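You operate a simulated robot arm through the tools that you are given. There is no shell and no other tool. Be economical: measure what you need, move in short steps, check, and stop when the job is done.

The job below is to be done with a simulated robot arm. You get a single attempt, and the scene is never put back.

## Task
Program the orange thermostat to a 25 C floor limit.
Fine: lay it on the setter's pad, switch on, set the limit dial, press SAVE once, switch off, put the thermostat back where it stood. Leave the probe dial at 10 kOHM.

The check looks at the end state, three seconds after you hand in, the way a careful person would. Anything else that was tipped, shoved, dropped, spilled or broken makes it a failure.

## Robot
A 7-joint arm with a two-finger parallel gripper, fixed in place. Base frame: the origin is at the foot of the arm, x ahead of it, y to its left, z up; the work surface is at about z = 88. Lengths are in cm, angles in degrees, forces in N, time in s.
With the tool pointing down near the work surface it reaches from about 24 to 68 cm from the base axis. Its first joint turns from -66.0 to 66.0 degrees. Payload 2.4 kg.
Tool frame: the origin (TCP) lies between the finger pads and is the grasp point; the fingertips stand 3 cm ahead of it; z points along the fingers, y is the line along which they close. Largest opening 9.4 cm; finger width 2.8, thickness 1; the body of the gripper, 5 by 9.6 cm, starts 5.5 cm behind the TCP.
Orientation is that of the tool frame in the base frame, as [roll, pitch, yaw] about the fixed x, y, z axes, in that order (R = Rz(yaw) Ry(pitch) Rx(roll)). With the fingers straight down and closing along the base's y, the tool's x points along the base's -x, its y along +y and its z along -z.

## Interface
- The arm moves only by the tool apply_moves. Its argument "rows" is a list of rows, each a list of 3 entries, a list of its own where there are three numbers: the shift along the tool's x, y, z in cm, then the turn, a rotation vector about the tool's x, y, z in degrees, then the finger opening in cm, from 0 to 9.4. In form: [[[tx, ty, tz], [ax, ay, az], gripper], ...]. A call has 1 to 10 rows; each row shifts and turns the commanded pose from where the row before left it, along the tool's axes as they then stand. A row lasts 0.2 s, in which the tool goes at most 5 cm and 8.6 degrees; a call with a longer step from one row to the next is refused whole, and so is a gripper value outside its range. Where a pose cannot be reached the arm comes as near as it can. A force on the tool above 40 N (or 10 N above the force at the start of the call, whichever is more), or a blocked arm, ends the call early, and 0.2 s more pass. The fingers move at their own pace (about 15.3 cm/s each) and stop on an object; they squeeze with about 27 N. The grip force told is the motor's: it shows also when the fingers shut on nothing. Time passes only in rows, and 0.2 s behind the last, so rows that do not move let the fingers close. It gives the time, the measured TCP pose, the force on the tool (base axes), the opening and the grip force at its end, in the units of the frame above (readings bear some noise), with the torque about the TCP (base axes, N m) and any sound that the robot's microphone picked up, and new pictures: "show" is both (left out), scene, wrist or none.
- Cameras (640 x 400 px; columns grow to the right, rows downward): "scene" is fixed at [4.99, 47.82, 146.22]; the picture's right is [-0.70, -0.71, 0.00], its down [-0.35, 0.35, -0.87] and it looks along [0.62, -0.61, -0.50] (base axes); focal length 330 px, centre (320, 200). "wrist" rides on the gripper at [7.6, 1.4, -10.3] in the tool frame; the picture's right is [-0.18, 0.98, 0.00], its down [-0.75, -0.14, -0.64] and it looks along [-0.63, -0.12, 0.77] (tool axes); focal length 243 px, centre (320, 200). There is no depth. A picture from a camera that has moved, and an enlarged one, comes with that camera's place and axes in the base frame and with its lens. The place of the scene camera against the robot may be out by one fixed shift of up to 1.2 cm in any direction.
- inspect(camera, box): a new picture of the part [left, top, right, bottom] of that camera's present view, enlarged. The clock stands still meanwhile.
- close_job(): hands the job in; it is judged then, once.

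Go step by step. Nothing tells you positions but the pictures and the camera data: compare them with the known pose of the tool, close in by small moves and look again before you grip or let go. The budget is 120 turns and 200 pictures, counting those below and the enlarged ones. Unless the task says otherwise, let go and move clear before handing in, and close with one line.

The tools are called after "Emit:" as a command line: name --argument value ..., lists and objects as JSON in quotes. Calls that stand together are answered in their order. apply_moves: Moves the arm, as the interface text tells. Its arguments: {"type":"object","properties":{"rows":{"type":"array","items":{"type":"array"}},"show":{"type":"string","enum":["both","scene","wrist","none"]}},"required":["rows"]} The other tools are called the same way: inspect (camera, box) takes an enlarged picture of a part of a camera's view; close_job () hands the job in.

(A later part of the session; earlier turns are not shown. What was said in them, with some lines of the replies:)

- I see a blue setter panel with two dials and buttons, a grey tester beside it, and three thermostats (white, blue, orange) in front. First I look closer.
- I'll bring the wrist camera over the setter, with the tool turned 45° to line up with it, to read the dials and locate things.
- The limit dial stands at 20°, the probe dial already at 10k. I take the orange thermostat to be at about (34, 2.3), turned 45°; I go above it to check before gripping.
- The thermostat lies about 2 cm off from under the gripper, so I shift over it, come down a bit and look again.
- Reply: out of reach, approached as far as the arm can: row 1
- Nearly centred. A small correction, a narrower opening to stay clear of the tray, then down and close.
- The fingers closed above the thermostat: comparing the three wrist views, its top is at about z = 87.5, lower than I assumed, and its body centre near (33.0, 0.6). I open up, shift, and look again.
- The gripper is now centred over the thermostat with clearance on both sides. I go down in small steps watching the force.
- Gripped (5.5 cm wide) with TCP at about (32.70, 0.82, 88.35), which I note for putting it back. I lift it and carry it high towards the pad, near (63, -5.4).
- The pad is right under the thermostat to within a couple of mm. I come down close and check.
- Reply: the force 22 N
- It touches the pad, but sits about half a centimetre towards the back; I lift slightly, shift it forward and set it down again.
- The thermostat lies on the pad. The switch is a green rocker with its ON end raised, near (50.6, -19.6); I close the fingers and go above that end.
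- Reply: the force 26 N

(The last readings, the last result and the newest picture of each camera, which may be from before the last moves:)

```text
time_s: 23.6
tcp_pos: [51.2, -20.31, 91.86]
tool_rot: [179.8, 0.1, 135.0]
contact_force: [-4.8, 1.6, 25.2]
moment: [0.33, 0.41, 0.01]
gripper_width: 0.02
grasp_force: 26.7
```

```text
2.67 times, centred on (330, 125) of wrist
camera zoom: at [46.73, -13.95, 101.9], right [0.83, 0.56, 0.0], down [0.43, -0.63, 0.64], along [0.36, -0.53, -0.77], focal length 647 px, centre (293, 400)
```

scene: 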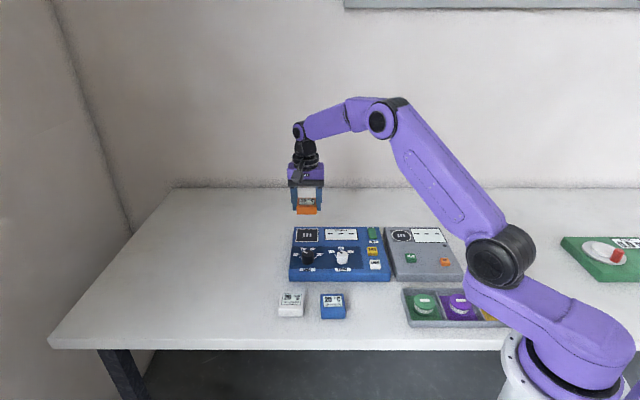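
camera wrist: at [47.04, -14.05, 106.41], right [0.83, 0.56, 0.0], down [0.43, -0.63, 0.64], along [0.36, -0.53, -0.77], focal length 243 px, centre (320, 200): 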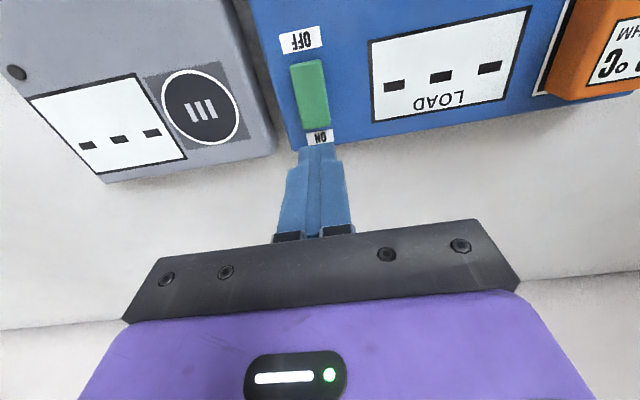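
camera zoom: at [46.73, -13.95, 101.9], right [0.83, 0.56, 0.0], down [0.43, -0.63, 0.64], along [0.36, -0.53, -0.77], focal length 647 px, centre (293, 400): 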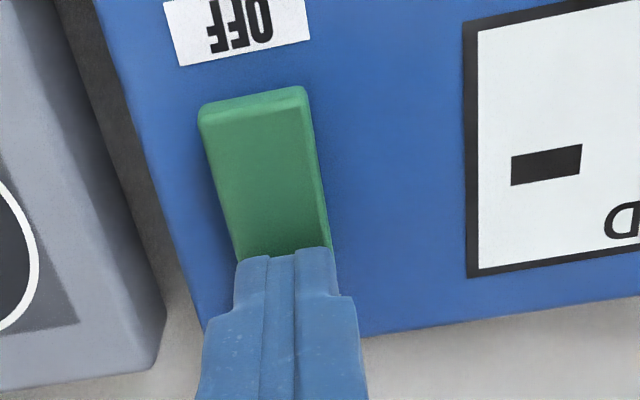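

The rocker seems to have tipped to ON. I back off and look.

Emit:
apply_moves --rows '[[[0, 0, -2], [0, 0, 0], 0], [[0, 0, -4], [0, 0, 0], 0], [[0, 0, 0], [0, 0, 0], 0]]' --show "none"

Emit:
inspect --camera "scene" --box '[280, 200, 400, 290]'

Emit:
inspect --camera "wrist" --box '[240, 30, 640, 200]'

```text
time_s: 24.4
tcp_pos: [51.21, -20.4, 97.81]
tool_rot: [179.9, 0.1, 135.0]
contact_force: [-0.1, -0.2, -0.8]
moment: [0.0, -0.02, 0.03]
gripper_width: 0.01
grasp_force: 27.7
```

```text
4.44 times, centred on (340, 245) of scene
camera zoom: at [4.99, 47.82, 146.22], right [-0.7, -0.71, 0.0], down [-0.35, 0.35, -0.87], along [0.62, -0.61, -0.5], focal length 1464 px, centre (231, 0)
```

zoom: 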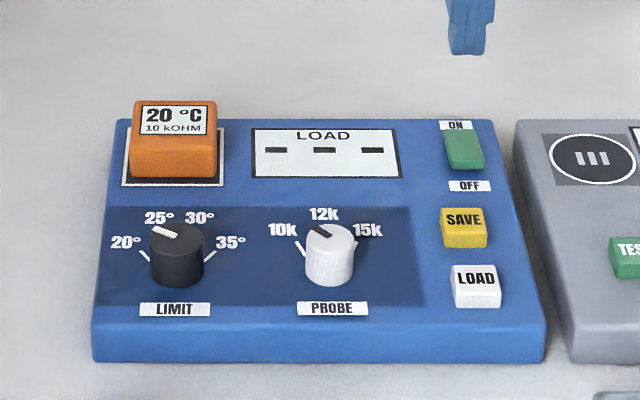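

```text
1.60 times, centred on (440, 115) of wrist
camera zoom: at [46.84, -13.99, 107.9], right [0.83, 0.56, 0.0], down [0.43, -0.63, 0.64], along [0.36, -0.53, -0.77], focal length 388 px, centre (128, 336)
```

zoom: 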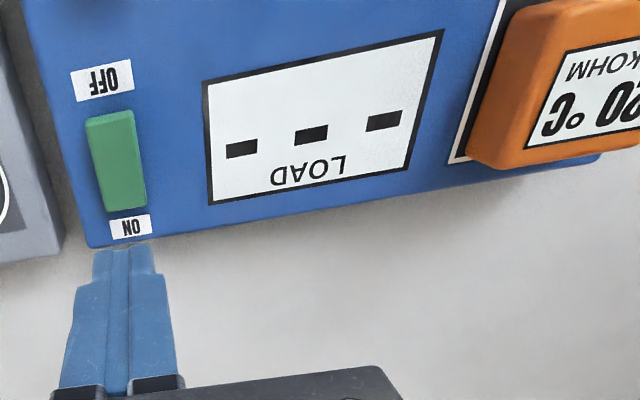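

The switch is ON. Next is the limit dial, near (54.2, 2.7); I go above it with the fingers opened and look.

Emit:
apply_moves --rows '[[[2.37, 3.07, -0.4], [0, 0, 0], 0], [[2.37, 3.07, -0.4], [0, 0, 0], 0], [[2.37, 3.07, -0.4], [0, 0, 0], 5], [[2.37, 3.07, -0.4], [0, 0, 0], 5], [[2.37, 3.07, -0.4], [0, 0, 0], 5], [[2.37, 3.07, -0.4], [0, 0, 0], 5], [[0, 0, 0], [0, 0, 0], 5]]' --show "wrist"

Emit:
inspect --camera "wrist" --box '[210, 30, 400, 170]'

```text
time_s: 26.0
tcp_pos: [54.02, 2.5, 99.86]
tool_rot: [-180.0, 0.0, 135.1]
contact_force: [-0.6, 0.2, 0.0]
moment: [-0.02, -0.01, -0.03]
gripper_width: 5.0
grasp_force: 0.0
camera wrist: at [49.62, 8.91, 110.08], right [0.83, 0.56, 0.0], down [0.43, -0.63, 0.64], along [0.36, -0.53, -0.77], focal length 243 px, centre (320, 200)
```

wrist: 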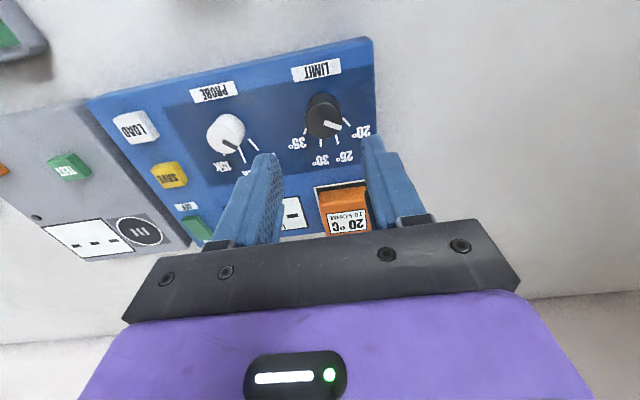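

```text
2.86 times, centred on (305, 100) of wrist
camera zoom: at [49.62, 8.91, 110.08], right [0.83, 0.56, 0.0], down [0.43, -0.63, 0.64], along [0.36, -0.53, -0.77], focal length 693 px, centre (363, 486)
```

zoom: 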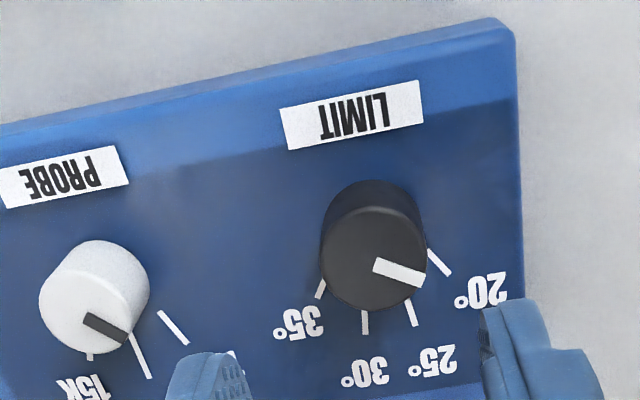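

Emit:
apply_moves --rows '[[[-0.25, 0.25, 2.5], [0, 0, 0], 5], [[0, 0, 2.8], [0, 0, 0], 5], [[0, 0, 0], [0, 0, 0], 5]]' --show "none"

Emit:
inspect --camera "wrist" --box '[230, 60, 420, 200]'

Emit:
inspect --camera "scene" --box '[280, 210, 370, 280]'

```text
time_s: 26.8
tcp_pos: [54.52, 2.55, 94.86]
tool_rot: [-180.0, 0.0, 135.0]
contact_force: [-0.5, 0.1, -0.4]
moment: [0.02, 0.03, 0.03]
gripper_width: 5.0
grasp_force: 0.1
```

```text
2.86 times, centred on (325, 130) of wrist
camera zoom: at [50.09, 9.07, 104.93], right [0.83, 0.56, 0.0], down [0.43, -0.63, 0.64], along [0.36, -0.53, -0.77], focal length 693 px, centre (306, 400)
```

zoom: 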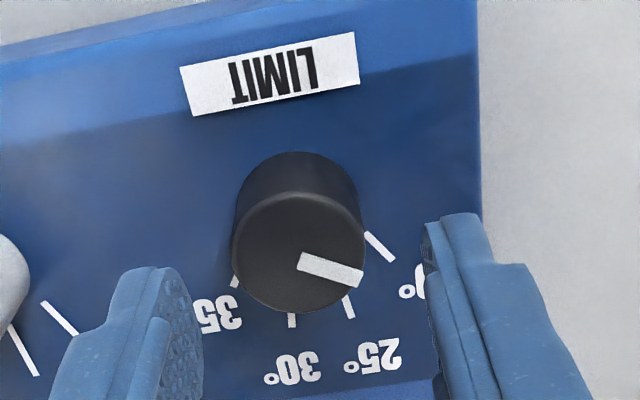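

```text
5.71 times, centred on (325, 245) of scene
camera zoom: at [4.99, 47.82, 146.22], right [-0.7, -0.71, 0.0], down [-0.35, 0.35, -0.87], along [0.62, -0.61, -0.5], focal length 1883 px, centre (291, -57)
```

zoom: 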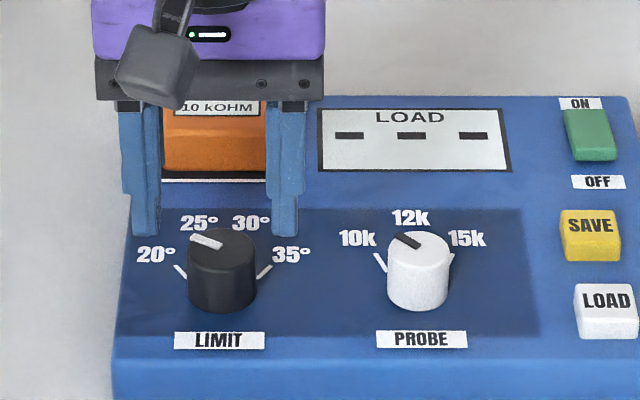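

Emit:
apply_moves --rows '[[[-0.08, -0.25, 1.0], [0, 0, 0], 5], [[0, 0, 1.3], [0, 0, 0], 5], [[0, 0, 1.0], [0, 0, 0], 5], [[0, 0, 0], [0, 0, 0], 4], [[0, 0, 0], [0, 0, 0], 3.3], [[0, 0, 0], [0, 0, 0], 2.8], [[0, 0, 0], [0, 0, 0], 2.3], [[0, 0, 0], [0, 0, 0], 2.3]]' --show "none"

Emit:
inspect --camera "wrist" --box '[230, 90, 420, 230]'

Emit:
inspect --camera "scene" --box '[280, 210, 370, 280]'

```text
time_s: 28.6
tcp_pos: [54.39, 2.51, 91.6]
tool_rot: [179.9, 0.1, 135.2]
contact_force: [8.3, 6.8, -7.7]
moment: [-0.34, -0.75, 0.04]
gripper_width: 3.16
grasp_force: 45.6
```

```text
2.86 times, centred on (325, 160) of wrist
camera zoom: at [49.92, 8.93, 101.68], right [0.82, 0.57, 0.0], down [0.43, -0.63, 0.64], along [0.36, -0.53, -0.77], focal length 693 px, centre (306, 314)
```

zoom: 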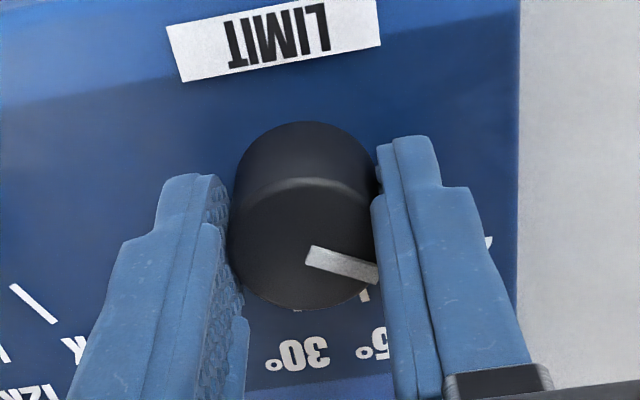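

```text
5.71 times, centred on (325, 245) of scene
camera zoom: at [5.02, 47.84, 146.21], right [-0.7, -0.71, 0.0], down [-0.35, 0.35, -0.87], along [0.61, -0.61, -0.5], focal length 1883 px, centre (291, -57)
```

zoom: 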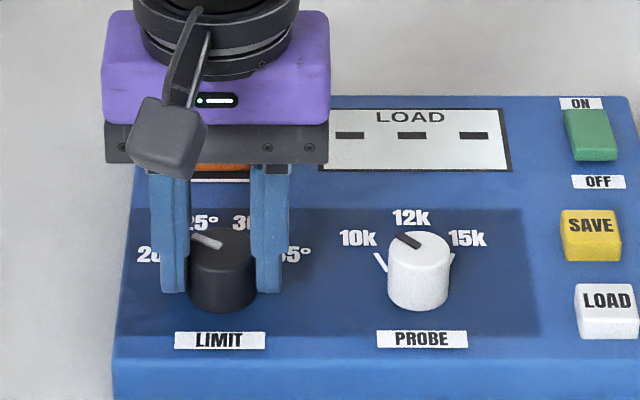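

Emit:
apply_moves --rows '[[[0, 0.12, 0], [0, 0, 0], 2.3], [[0, 0, 0], [0, 0, 7], 2.3], [[0, 0, 0], [0, 0, 7], 2.3], [[0, 0, 0], [0, 0, 7], 2.3], [[0, 0, 0], [0, 0, 7], 2.3], [[0, 0, 0], [0, 0, 7], 2.3], [[0, 0, 0], [0, 0, 0], 2.3]]' --show "none"

Emit:
inspect --camera "wrist" --box '[230, 90, 420, 230]'

Emit:
inspect --camera "scene" --box '[280, 210, 370, 280]'

```text
time_s: 30.2
tcp_pos: [54.31, 2.54, 91.43]
tool_rot: [179.9, -0.1, 99.9]
contact_force: [-6.4, 2.8, 27.8]
moment: [0.01, 0.19, -0.03]
gripper_width: 3.12
grasp_force: 45.3
```

```text
2.86 times, centred on (325, 160) of wrist
camera zoom: at [54.45, 10.3, 101.65], right [1.0, -0.01, 0.0], down [-0.01, -0.77, 0.64], along [-0.01, -0.64, -0.77], focal length 693 px, centre (306, 314)
```

zoom: 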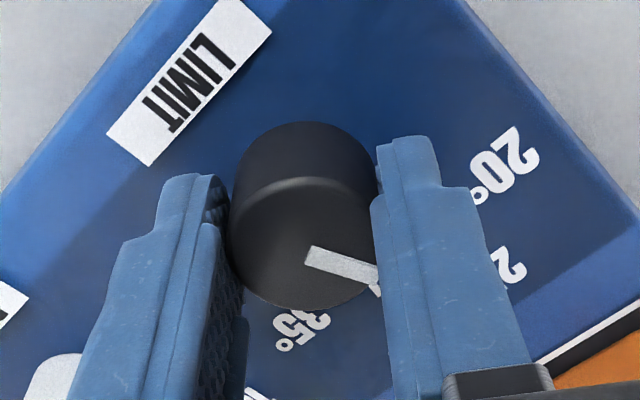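

```text
5.71 times, centred on (325, 245) of scene
camera zoom: at [4.92, 47.82, 146.22], right [-0.7, -0.71, 0.0], down [-0.35, 0.35, -0.87], along [0.62, -0.61, -0.5], focal length 1883 px, centre (291, -57)
```

zoom: 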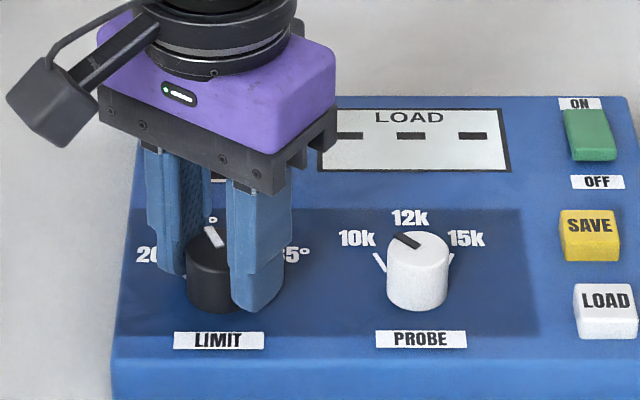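

The dial turned with the fingers. I let go, rise and read the pointer.

Emit:
apply_moves --rows '[[[0, 0, 0], [0, 0, 0], 5], [[0, 0, 0], [0, 0, 0], 5], [[0, 0, -3], [0, 0, 0], 5], [[0, 0, -4], [0, 0, 0], 5], [[0, 0, 0], [0, 0, -7], 5], [[0, 0, 0], [0, 0, -7], 5], [[0, 0, 0], [0, 0, -7], 5], [[0, 0, 0], [0, 0, -7], 5], [[0, 0, 0], [0, 0, -7], 5], [[0, 0, 0], [0, 0, 0], 5]]' --show "none"

Emit:
inspect --camera "wrist" --box '[210, 30, 400, 170]'

Emit:
inspect --camera "scene" --box '[280, 210, 370, 280]'

```text
time_s: 32.4
tcp_pos: [54.31, 2.6, 98.3]
tool_rot: [-179.9, -0.1, 135.1]
contact_force: [0.3, -0.3, 0.6]
moment: [0.01, -0.02, 0.0]
gripper_width: 5.01
grasp_force: 0.0
```

```text
2.86 times, centred on (305, 100) of wrist
camera zoom: at [49.98, 8.91, 108.43], right [0.82, 0.57, 0.0], down [0.43, -0.63, 0.64], along [0.36, -0.53, -0.77], focal length 693 px, centre (363, 486)
```

zoom: 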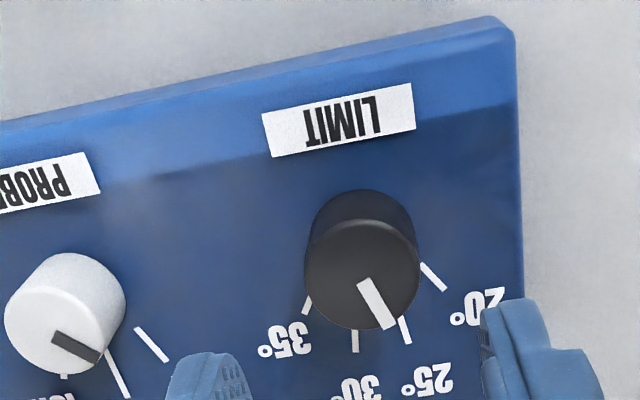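

```text
5.71 times, centred on (325, 245) of scene
camera zoom: at [4.99, 47.82, 146.22], right [-0.7, -0.71, 0.0], down [-0.35, 0.35, -0.87], along [0.62, -0.61, -0.5], focal length 1883 px, centre (291, -57)
```

zoom: 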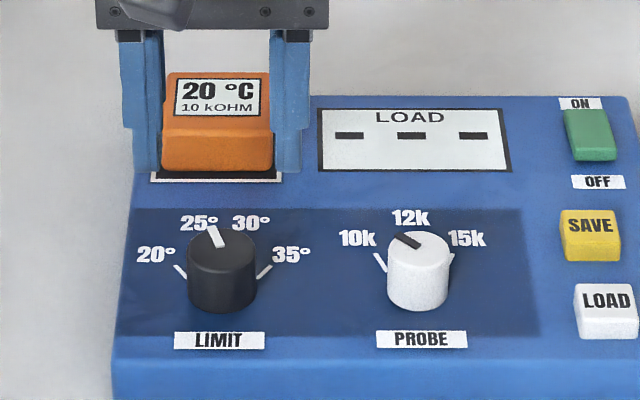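

The pointer now sits at 25° (about 14° from the axis, matching the tick). Next I go above SAVE with closed fingers.

Emit:
apply_moves --rows '[[[-0.67, -3.42, 0], [0, 0, 0], 0], [[-0.67, -3.42, 0], [0, 0, 0], 0], [[-0.67, -3.42, 0], [0, 0, 0], 0], [[-0.67, -3.42, 0.5], [0, 0, 0], 0], [[-0.67, -3.42, 1.0], [0, 0, 0], 0], [[0, 0, 0], [0, 0, 0], 0]]' --show "none"

Emit:
inspect --camera "wrist" --box '[210, 30, 430, 180]'

Emit:
inspect --camera "scene" --box '[310, 200, 410, 280]'

```text
time_s: 33.8
tcp_pos: [44.56, -11.66, 97.0]
tool_rot: [-180.0, 0.0, 135.1]
contact_force: [0.7, -0.1, 0.7]
moment: [0.0, -0.02, 0.03]
gripper_width: 0.0
grasp_force: 26.5
```

```text
2.67 times, centred on (320, 105) of wrist
camera zoom: at [40.21, -5.31, 107.13], right [0.83, 0.56, 0.0], down [0.43, -0.63, 0.64], along [0.36, -0.53, -0.77], focal length 647 px, centre (320, 453)
```

zoom: 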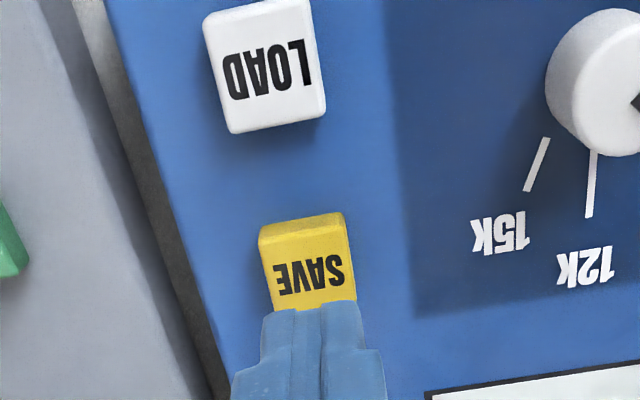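

```text
5.00 times, centred on (360, 240) of scene
camera zoom: at [4.99, 47.82, 146.22], right [-0.7, -0.71, 0.0], down [-0.35, 0.35, -0.87], along [0.62, -0.61, -0.5], focal length 1647 px, centre (120, 0)
```

zoom: 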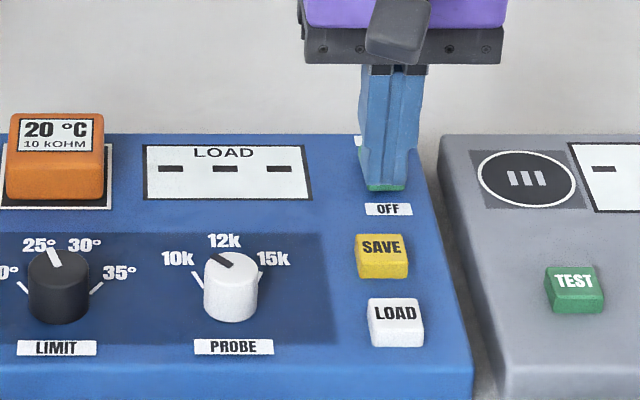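

Emit:
apply_moves --rows '[[[-0.45, -0.45, 0], [0, 0, 0], 0], [[0, 0, 3.0], [0, 0, 0], 0], [[0, 0, 0.8], [0, 0, 0], 0], [[0, 0, 0], [0, 0, 0], 0]]' --show "none"

Emit:
inspect --camera "wrist" --box '[240, 60, 420, 200]'

Emit:
inspect --camera "scene" --box '[340, 200, 420, 260]'

```text
time_s: 34.8
tcp_pos: [44.77, -12.47, 93.17]
tool_rot: [180.0, -0.1, 135.0]
contact_force: [0.6, -0.4, -0.5]
moment: [0.01, 0.01, 0.02]
gripper_width: 0.02
grasp_force: 26.9
```

```text
2.86 times, centred on (330, 130) of wrist
camera zoom: at [40.36, -6.12, 103.11], right [0.83, 0.56, 0.0], down [0.43, -0.63, 0.64], along [0.36, -0.53, -0.77], focal length 693 px, centre (291, 400)
```

zoom: 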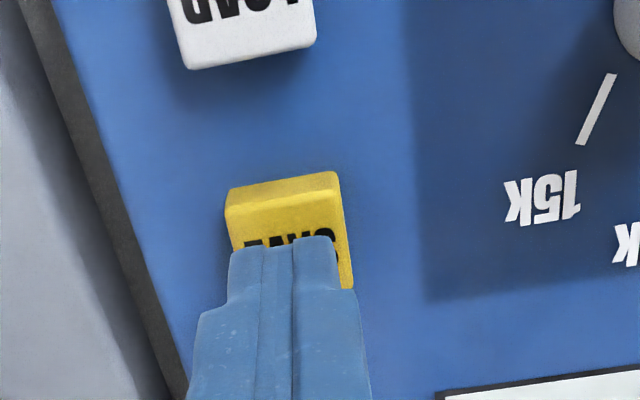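

```text
6.67 times, centred on (380, 230) of scene
camera zoom: at [4.99, 47.82, 146.22], right [-0.7, -0.71, 0.0], down [-0.35, 0.35, -0.87], along [0.62, -0.61, -0.5], focal length 2196 px, centre (-80, 0)
```

zoom: 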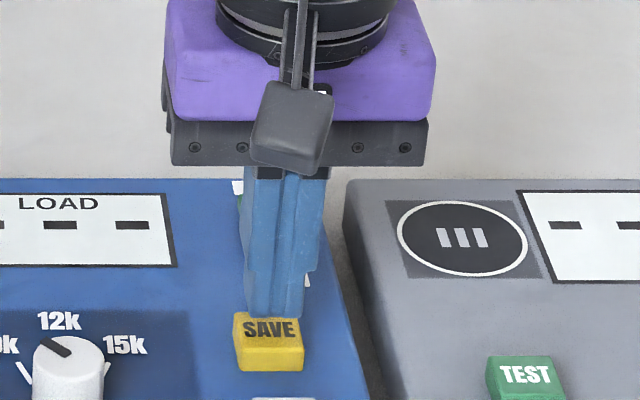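

Emit:
apply_moves --rows '[[[0, 0, 0.5], [0, 0, 0], 0], [[0, 0, 0.3], [0, 0, 0], 0], [[0, 0, 0.2], [0, 0, 0], 0], [[0, 0, 0], [0, 0, 0], 0]]' --show "none"

Emit:
inspect --camera "scene" --box '[280, 200, 400, 290]'

```text
time_s: 35.8
tcp_pos: [44.62, -12.58, 92.27]
tool_rot: [-180.0, -0.1, 135.0]
contact_force: [1.1, -0.1, 0.5]
moment: [0.02, -0.02, -0.02]
gripper_width: 0.01
grasp_force: 27.3
```

```text
4.44 times, centred on (340, 245) of scene
camera zoom: at [4.99, 47.82, 146.22], right [-0.7, -0.71, 0.0], down [-0.35, 0.35, -0.87], along [0.62, -0.61, -0.5], focal length 1464 px, centre (231, 0)
```

zoom: 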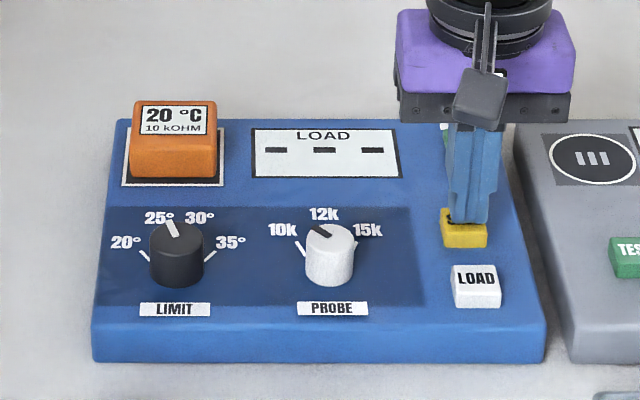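

Emit:
apply_moves --rows '[[[0, 0, 0.2], [0, 0, 0], 0], [[0, 0, 0.15], [0, 0, 0], 0], [[0, 0, 0], [0, 0, 0], 0]]' --show "none"

Emit:
inspect --camera "scene" --box '[280, 200, 400, 290]'

```text
time_s: 36.6
tcp_pos: [44.66, -12.46, 91.73]
tool_rot: [180.0, 0.1, 134.9]
contact_force: [1.1, -1.2, 2.6]
moment: [0.0, 0.0, -0.01]
gripper_width: 0.0
grasp_force: 27.1
heard: click
```

```text
4.44 times, centred on (340, 245) of scene
camera zoom: at [4.99, 47.82, 146.22], right [-0.7, -0.71, 0.0], down [-0.35, 0.35, -0.87], along [0.62, -0.61, -0.5], focal length 1464 px, centre (231, 0)
```

zoom: 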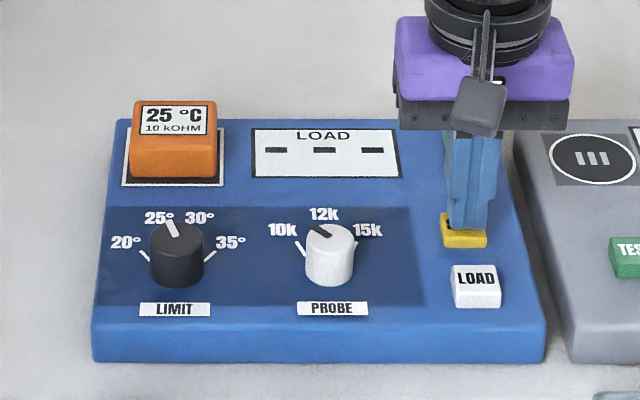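

Click heard, and the thermostat now reads 25 °C. I rise and go over the OFF end of the rocker.

Emit:
apply_moves --rows '[[[0, 0, -2], [0, 0, 0], 0], [[0, 0, -3], [0, 0, 0], 0], [[-3.26, -0.51, 0], [0, 0, 0], 0], [[-3.26, -0.51, 0], [0, 0, 0], 0], [[0, 0, 2.3], [0, 0, 0], 0], [[0, 0, 0], [0, 0, 0], 0]]' --show "none"

Emit:
inspect --camera "wrist" --box '[240, 60, 420, 200]'

Emit:
inspect --camera "scene" --box '[340, 200, 420, 260]'

```text
time_s: 38.0
tcp_pos: [48.68, -18.2, 94.43]
tool_rot: [-179.9, 0.0, 135.0]
contact_force: [0.1, 0.2, 0.0]
moment: [0.01, 0.02, 0.03]
gripper_width: 0.0
grasp_force: 27.1
```

```text
2.86 times, centred on (330, 130) of wrist
camera zoom: at [44.2, -11.86, 104.58], right [0.83, 0.56, 0.0], down [0.43, -0.63, 0.64], along [0.36, -0.53, -0.77], focal length 693 px, centre (291, 400)
```

zoom: 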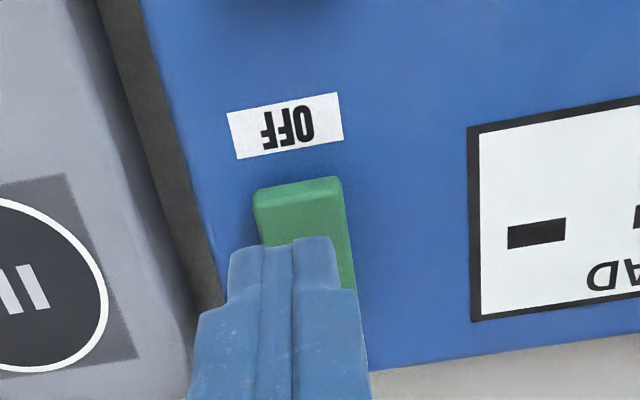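

```text
6.67 times, centred on (380, 230) of scene
camera zoom: at [4.99, 47.82, 146.22], right [-0.7, -0.71, 0.0], down [-0.35, 0.35, -0.87], along [0.62, -0.61, -0.5], focal length 2196 px, centre (-80, 0)
```

zoom: 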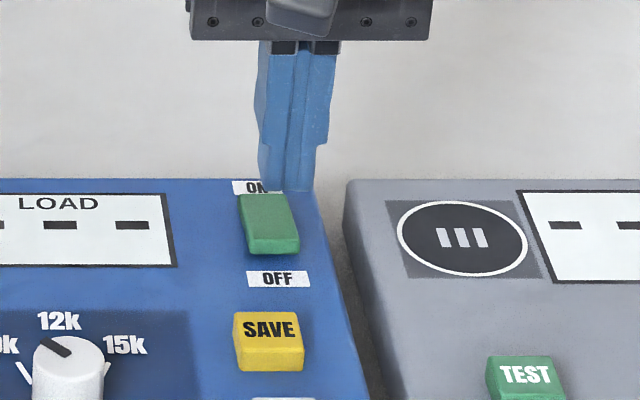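

Emit:
apply_moves --rows '[[[0.9, 0.35, 0], [0, 0, 0], 0], [[0, 0, 1.6], [0, 0, 0], 0], [[0, 0, 0.5], [0, 0, 0], 0], [[0, 0, 0.3], [0, 0, 0], 0], [[0, 0, 0.2], [0, 0, 0], 0], [[0, 0, 0], [0, 0, 0], 0]]' --show "none"

Emit:
inspect --camera "scene" --box '[340, 200, 420, 260]'

```text
time_s: 39.4
tcp_pos: [48.17, -17.11, 91.99]
tool_rot: [179.9, 0.1, 135.0]
contact_force: [0.3, 0.0, 1.2]
moment: [0.03, -0.01, -0.02]
gripper_width: 0.0
grasp_force: 27.3
```

```text
6.67 times, centred on (380, 230) of scene
camera zoom: at [4.99, 47.82, 146.22], right [-0.7, -0.71, 0.0], down [-0.35, 0.35, -0.87], along [0.62, -0.61, -0.5], focal length 2196 px, centre (-80, 0)
```

zoom: 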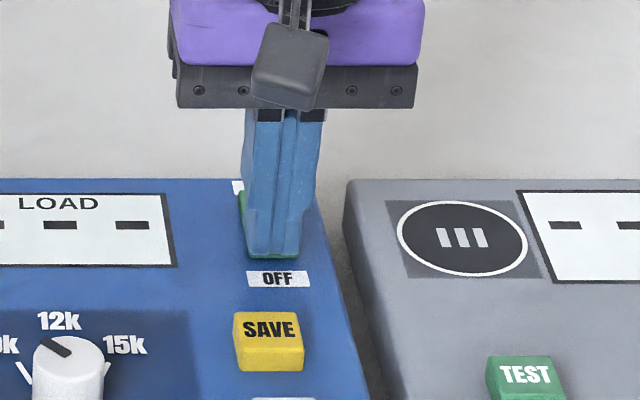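

Emit:
apply_moves --rows '[[[0, 0, 0.2], [0, 0, 0], 0], [[0, 0, 0.2], [0, 0, 0], 0], [[0, 0, 0], [0, 0, 0], 0]]' --show "none"

Emit:
apply_moves --rows '[[[0, 0, -2], [0, 0, 0], 0], [[0, 0, -4], [0, 0, 0], 0], [[0, 0, -3], [0, 0, 0], 0], [[0, 0, 0], [0, 0, 0], 0]]' --show "none"

Emit:
inspect --camera "scene" --box '[280, 200, 400, 290]'

```text
time_s: 40.0
tcp_pos: [48.26, -17.25, 91.77]
tool_rot: [179.9, 0.1, 135.0]
contact_force: [-5.1, 2.7, 9.0]
moment: [-0.02, 0.05, -0.02]
gripper_width: 0.0
grasp_force: 27.2
stopped in row 3: the force on the tool passed its limit at 45 N (the readings are from after the stop); the commanded pose is now the measured one
```

```text
time_s: 41.0
tcp_pos: [48.26, -17.03, 100.66]
tool_rot: [-180.0, 0.1, 134.9]
contact_force: [-0.2, 0.3, -0.1]
moment: [0.04, 0.0, -0.02]
gripper_width: 0.02
grasp_force: 26.9
```

```text
4.44 times, centred on (340, 245) of scene
camera zoom: at [4.99, 47.82, 146.22], right [-0.7, -0.71, 0.0], down [-0.35, 0.35, -0.87], along [0.62, -0.61, -0.5], focal length 1464 px, centre (231, 0)
```

zoom: 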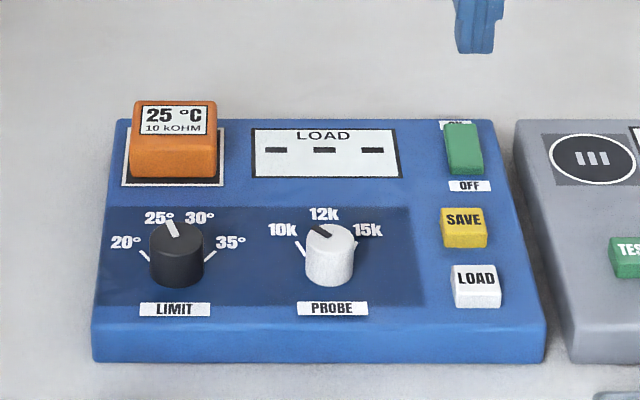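

The switch is OFF again and nothing has shifted. Now back over the thermostat to pick it up.

Emit:
apply_moves --rows '[[[-0.33, 3.76, 0], [0, 0, 0], 7], [[-0.33, 3.76, 0], [0, 0, 0], 7], [[-0.33, 3.76, 0], [0, 0, 0], 7], [[-0.33, 3.76, 0], [0, 0, 0], 7], [[-0.33, 3.76, 0], [0, 0, 0], 7], [[0, 0, 3], [0, 0, 0], 7], [[0, 0, 1.5], [0, 0, 0], 7], [[0, 0, 0], [0, 0, 0], 7]]' --show "wrist"

Emit:
inspect --camera "wrist" --box '[220, 60, 420, 200]'

```text
time_s: 42.8
tcp_pos: [62.57, -5.03, 96.49]
tool_rot: [180.0, 0.1, 135.0]
contact_force: [-0.2, 0.0, 0.1]
moment: [-0.01, 0.02, -0.03]
gripper_width: 7.02
grasp_force: 0.0
camera wrist: at [58.25, 1.4, 106.42], right [0.83, 0.56, 0.0], down [0.43, -0.63, 0.64], along [0.36, -0.53, -0.77], focal length 243 px, centre (320, 200)
```

wrist: 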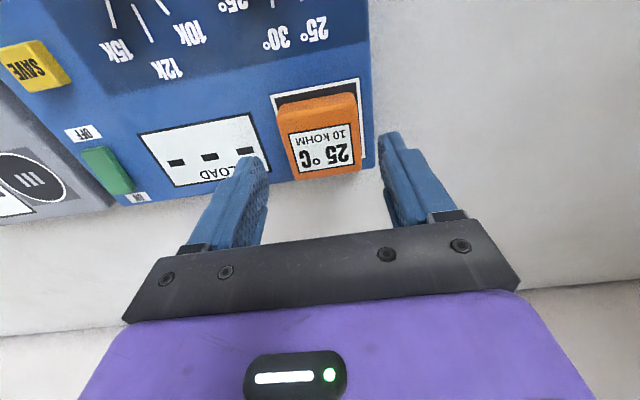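

```text
2.86 times, centred on (320, 130) of wrist
camera zoom: at [58.25, 1.4, 106.42], right [0.83, 0.56, 0.0], down [0.43, -0.63, 0.64], along [0.36, -0.53, -0.77], focal length 693 px, centre (320, 400)
```

zoom: 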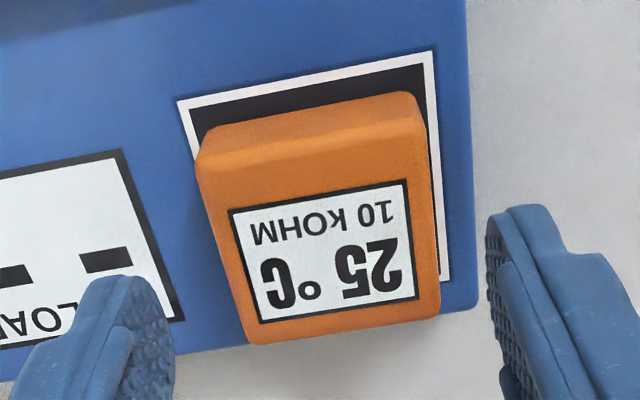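

Emit:
apply_moves --rows '[[[0, 0, 2.5], [0, 0, 0], 7], [[0, 0, 1.7], [0, 0, 0], 7], [[0, 0, 0.75], [0, 0, 0], 7], [[0, 0, 0], [0, 0, 0], 6.2], [[0, 0, 0], [0, 0, 0], 5.4], [[0, 0, 0], [0, 0, 0], 4.8], [[0, 0, 0], [0, 0, 0], 4.3], [[0, 0, 0], [0, 0, 0], 4.3]]' --show "wrist"

```text
time_s: 44.6
tcp_pos: [62.73, -5.0, 91.36]
tool_rot: [-179.9, 0.1, 134.9]
contact_force: [-0.7, 0.1, -0.4]
moment: [0.0, 0.05, 0.0]
gripper_width: 5.53
grasp_force: 27.3
camera wrist: at [58.38, 1.4, 101.41], right [0.83, 0.56, 0.0], down [0.43, -0.63, 0.64], along [0.36, -0.53, -0.77], focal length 243 px, centre (320, 200)
```

wrist: 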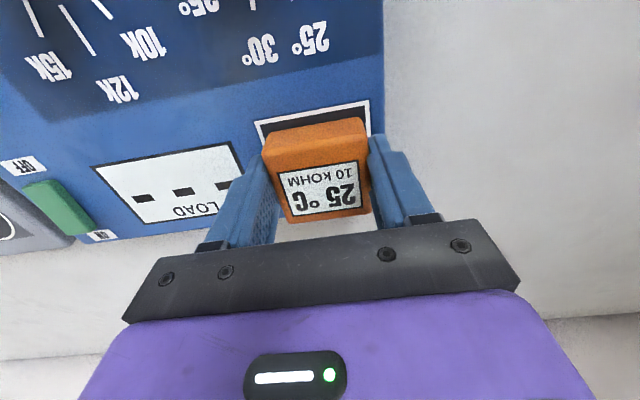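

Emit:
apply_moves --rows '[[[0, 0, -1], [0, 0, 0], 4.3], [[0, 0, -3], [0, 0, 0], 4.3], [[0, 0, -3], [0, 0, 0], 4.3], [[0, 0, 0], [0, 0, 0], 4.3]]' --show "none"

Emit:
apply_moves --rows '[[[3.17, -2.146, 0], [0, 0, 0], 4.3], [[3.17, -2.146, 0], [0, 0, 0], 4.3], [[3.17, -2.146, 0], [0, 0, 0], 4.3], [[3.17, -2.146, 0], [0, 0, 0], 4.3], [[3.17, -2.146, 0], [0, 0, 0], 4.3], [[3.17, -2.146, 0], [0, 0, 0], 4.3], [[3.17, -2.146, 0], [0, 0, 0], 4.3], [[3.17, -2.146, 0], [0, 0, 0], 4.3], [[0, 0, 0], [0, 0, 0], 4.3]]' --show "both"

```text
time_s: 45.6
tcp_pos: [62.69, -4.91, 98.37]
tool_rot: [180.0, 0.1, 135.0]
contact_force: [0.5, -0.8, -1.7]
moment: [-0.01, 0.04, 0.0]
gripper_width: 5.54
grasp_force: 26.8
```

```text
time_s: 47.6
tcp_pos: [33.43, 0.93, 98.4]
tool_rot: [179.9, 0.0, 135.0]
contact_force: [-0.9, 0.1, -1.1]
moment: [0.03, -0.04, 0.01]
gripper_width: 5.55
grasp_force: 26.8
out of reach, approached as far as the arm can: row 8
camera wrist: at [29.13, 7.35, 108.5], right [0.82, 0.57, 0.0], down [0.43, -0.63, 0.64], along [0.36, -0.53, -0.77], focal length 243 px, centre (320, 200)
```

scene: 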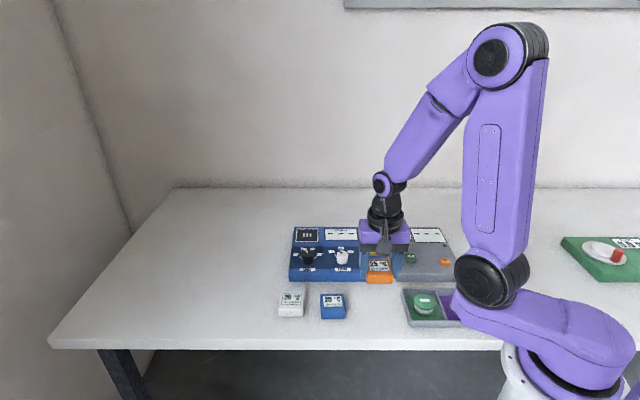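
wrist: 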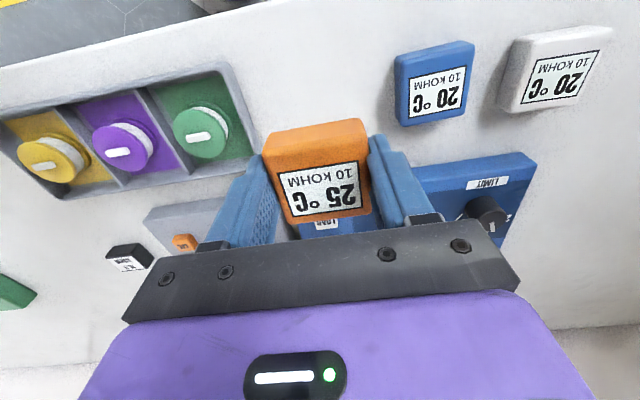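

Slightly short because of the reach limit at this height; I come down a few cm and then correct the position.

Emit:
apply_moves --rows '[[[0, 0, 3], [0, 0, 0], 4.3], [[0, 0, 2.5], [0, 0, 0], 4.3], [[0, 0, 0], [0, 0, 0], 4.3]]' --show "wrist"

```text
time_s: 48.4
tcp_pos: [33.4, 0.89, 92.72]
tool_rot: [-180.0, 0.2, 135.0]
contact_force: [-0.7, -0.1, -0.5]
moment: [-0.03, 0.03, -0.01]
gripper_width: 5.55
grasp_force: 26.5
camera wrist: at [29.02, 7.31, 102.79], right [0.83, 0.56, 0.0], down [0.43, -0.63, 0.64], along [0.36, -0.53, -0.77], focal length 243 px, centre (320, 200)
```

wrist: 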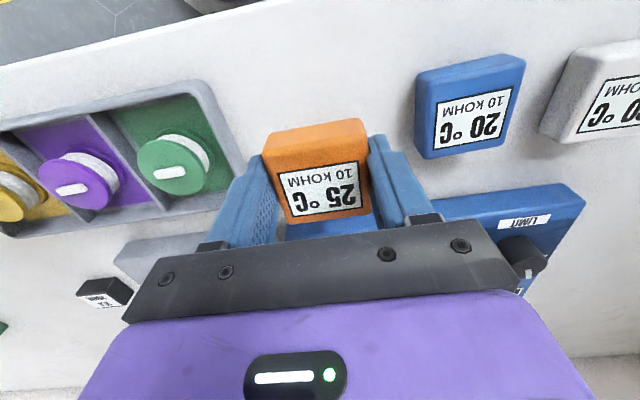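

Emit:
apply_moves --rows '[[[0.37, -0.55, 0], [0, 0, 0], 4.3], [[0, 0, 2], [0, 0, 0], 4.3], [[0, 0, 1.3], [0, 0, 0], 4.3], [[0, 0, 0.4], [0, 0, 0], 4.3], [[0, 0, 0], [0, 0, 0], 4.3]]' --show "both"

```text
time_s: 49.6
tcp_pos: [32.69, 0.61, 88.88]
tool_rot: [179.9, 0.2, 135.0]
contact_force: [-0.2, -0.7, -1.4]
moment: [0.01, 0.03, 0.0]
gripper_width: 5.53
grasp_force: 26.8
camera wrist: at [28.31, 7.03, 98.99], right [0.83, 0.56, 0.0], down [0.43, -0.63, 0.64], along [0.36, -0.53, -0.77], focal length 243 px, centre (320, 200)
```

scene: 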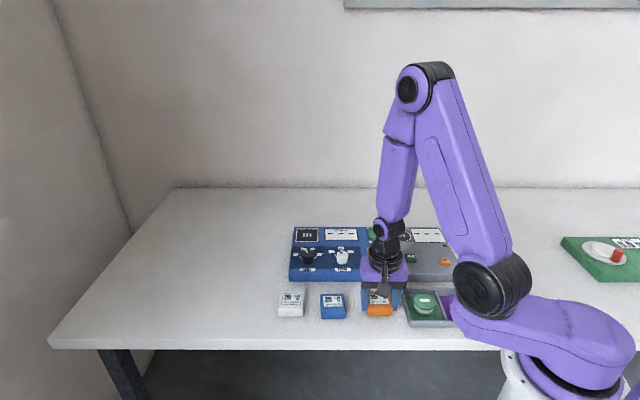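
wrist: 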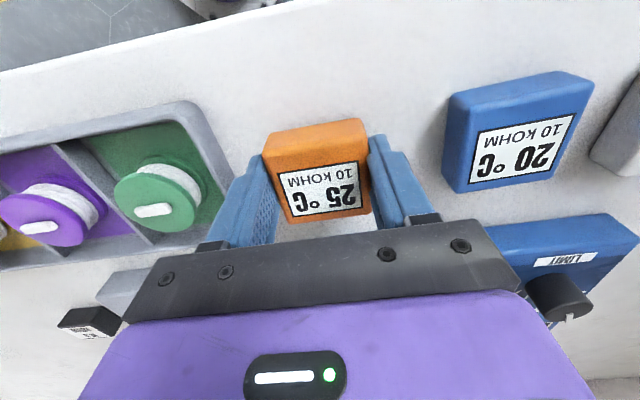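

Emit:
apply_moves --rows '[[[0.1, 0.1, 0.15], [0, 0, 0], 4.3], [[0, 0, 0.15], [0, 0, 0], 4.3], [[0, 0, 0.1], [0, 0, 0], 4.3], [[0, 0, 0], [0, 0, 0], 4.3]]' --show "wrist"

Emit:
inspect --camera "scene" --box '[330, 250, 430, 330]'

```text
time_s: 50.6
tcp_pos: [32.74, 0.82, 88.58]
tool_rot: [180.0, 0.1, 135.0]
contact_force: [-1.0, 0.2, -0.5]
moment: [-0.01, -0.03, -0.03]
gripper_width: 5.53
grasp_force: 26.8
camera wrist: at [28.4, 7.16, 98.66], right [0.83, 0.56, 0.0], down [0.43, -0.63, 0.64], along [0.36, -0.53, -0.77], focal length 243 px, centre (320, 200)
```

wrist: 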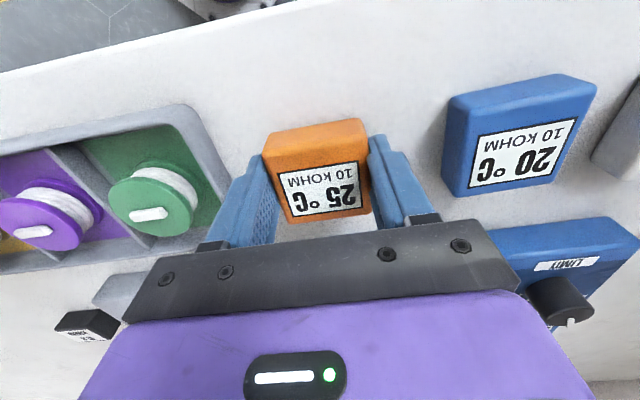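

```text
5.00 times, centred on (380, 290) of scene
camera zoom: at [4.99, 47.82, 146.22], right [-0.7, -0.71, 0.0], down [-0.35, 0.35, -0.87], along [0.62, -0.61, -0.5], focal length 1647 px, centre (20, -250)
```

zoom: 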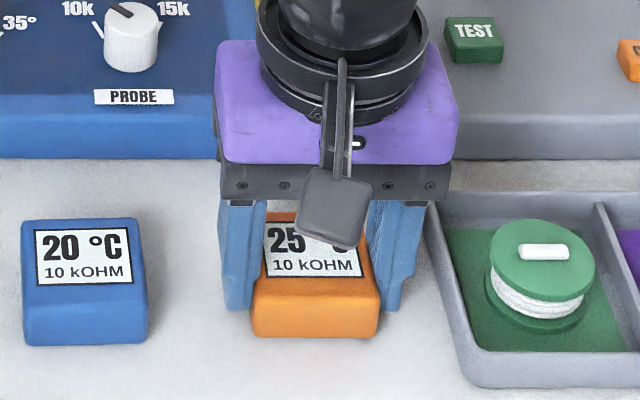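

Emit:
apply_moves --rows '[[[0, 0, 0.1], [0, 0, 0], 4.3], [[0, 0, 0.1], [0, 0, 0], 4.3], [[0, 0, 0], [0, 0, 0], 4.3]]' --show "none"

```text
time_s: 51.4
tcp_pos: [32.85, 0.82, 88.38]
tool_rot: [179.9, 0.1, 134.9]
contact_force: [0.0, -0.5, -1.5]
moment: [-0.01, -0.02, -0.01]
gripper_width: 5.52
grasp_force: 26.8
```

Emit:
apply_moves --rows '[[[0, 0, 0.1], [0, 0, 0], 4.3], [[0, 0, 0.1], [0, 0, 0], 4.3], [[0, 0, 0], [0, 0, 0], 4.3]]' --show "none"

Emit:
inspect --camera "scene" --box '[350, 280, 410, 330]'

```text
time_s: 52.2
tcp_pos: [32.87, 0.88, 88.28]
tool_rot: [-179.9, 0.1, 134.9]
contact_force: [-2.3, 4.6, 22.4]
moment: [0.06, 0.0, 0.04]
gripper_width: 5.56
grasp_force: 27.6
```

```text
8.00 times, centred on (380, 305) of scene
camera zoom: at [4.96, 47.83, 146.22], right [-0.7, -0.71, 0.0], down [-0.35, 0.35, -0.87], along [0.62, -0.61, -0.5], focal length 2636 px, centre (-160, -640)
```

zoom: 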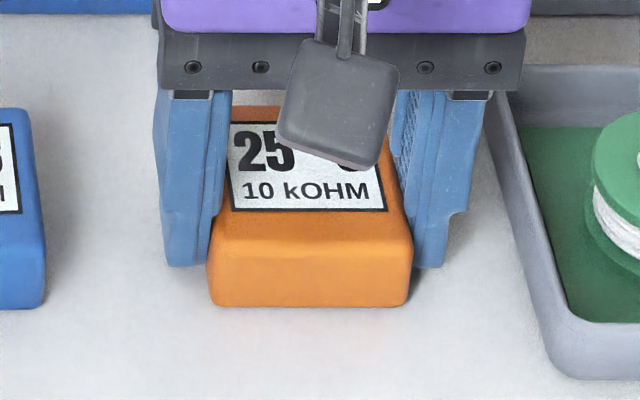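

It rests on the table with the same views as at the first grip. I relieve the pressure, let go with a narrow opening (tray nearby), and rise.

Emit:
apply_moves --rows '[[[0, 0, -0.1], [0, 0, 0], 4.3], [[0, 0, 0], [0, 0, 0], 6.2], [[0, 0, 0], [0, 0, 0], 6.8], [[0, 0, 0], [0, 0, 0], 6.8], [[0, 0, -2], [0, 0, 0], 6.8], [[0, 0, -3], [0, 0, 0], 6.8], [[-1.5, 1.5, -3], [0, 0, 0], 6.8], [[-2, 2, -3], [0, 0, 0], 6.8], [[0, 0, 0], [0, 0, 0], 6.8]]' --show "both"

Emit:
inspect --camera "scene" --box '[270, 210, 400, 330]'

```text
time_s: 54.2
tcp_pos: [37.64, 1.05, 99.39]
tool_rot: [-180.0, 0.0, 135.0]
contact_force: [0.1, -0.5, 0.0]
moment: [-0.01, -0.06, 0.01]
gripper_width: 6.82
grasp_force: 0.0
camera wrist: at [33.32, 7.48, 109.34], right [0.83, 0.56, 0.0], down [0.43, -0.63, 0.64], along [0.36, -0.53, -0.77], focal length 243 px, centre (320, 200)
```

scene: 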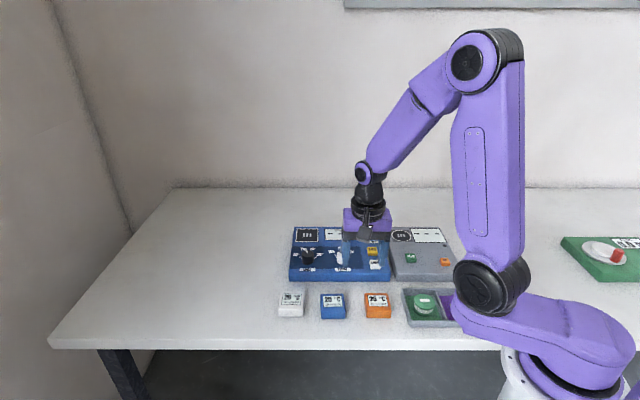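
wrist: 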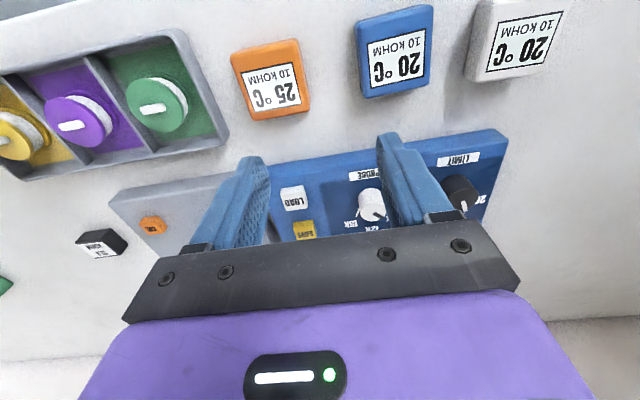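

```text
3.33 times, centred on (335, 270) of scene
camera zoom: at [4.99, 47.82, 146.22], right [-0.7, -0.71, 0.0], down [-0.35, 0.35, -0.87], along [0.62, -0.61, -0.5], focal length 1098 px, centre (270, -33)
```

zoom: 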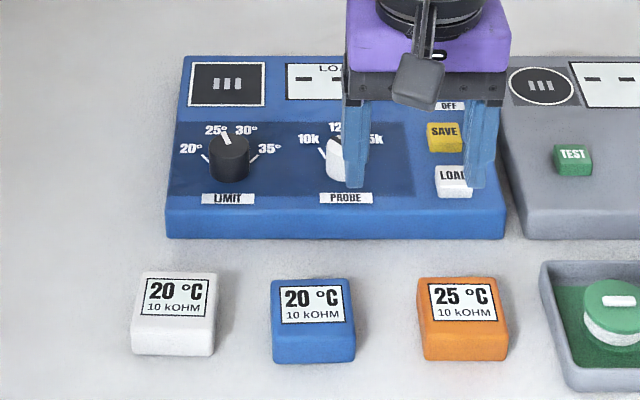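

Everything is in its original place; the orange thermostat reads 25 °C. A last move upward, then I hand in.

Emit:
apply_moves --rows '[[[-1, 1, -4], [0, 0, 0], 6.8], [[-1, 1, -4], [0, 0, 0], 6.8], [[0, 0, -4], [0, 0, 0], 6.8], [[0, 0, 0], [0, 0, 0], 6.8]]' --show "none"

Emit:
inspect --camera "scene" --box '[280, 210, 400, 290]'

```text
time_s: 55.2
tcp_pos: [40.42, 1.19, 111.37]
tool_rot: [-180.0, 0.1, 135.0]
contact_force: [-0.2, 0.2, 0.5]
moment: [0.01, 0.0, 0.0]
gripper_width: 6.79
grasp_force: 0.1
```

```text
5.00 times, centred on (340, 250) of scene
camera zoom: at [4.99, 47.82, 146.22], right [-0.7, -0.71, 0.0], down [-0.35, 0.35, -0.87], along [0.62, -0.61, -0.5], focal length 1647 px, centre (220, -50)
```

zoom: 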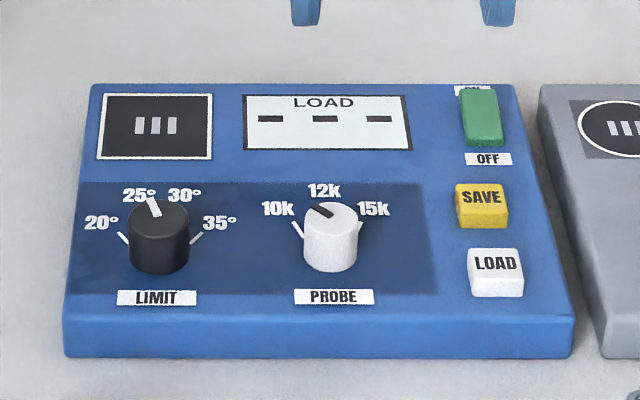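

The setter is switched off, limit dial at 25°, probe dial at 10k, and the arm is clear. Handing in.

Emit:
close_job

```text
The job is handed in.
```

The orange thermostat is programmed to 25 °C (its label changed after one SAVE press) and is back where it stood; the setter is off, its limit dial is at 25°, and its probe dial is still at 10 kOHM.
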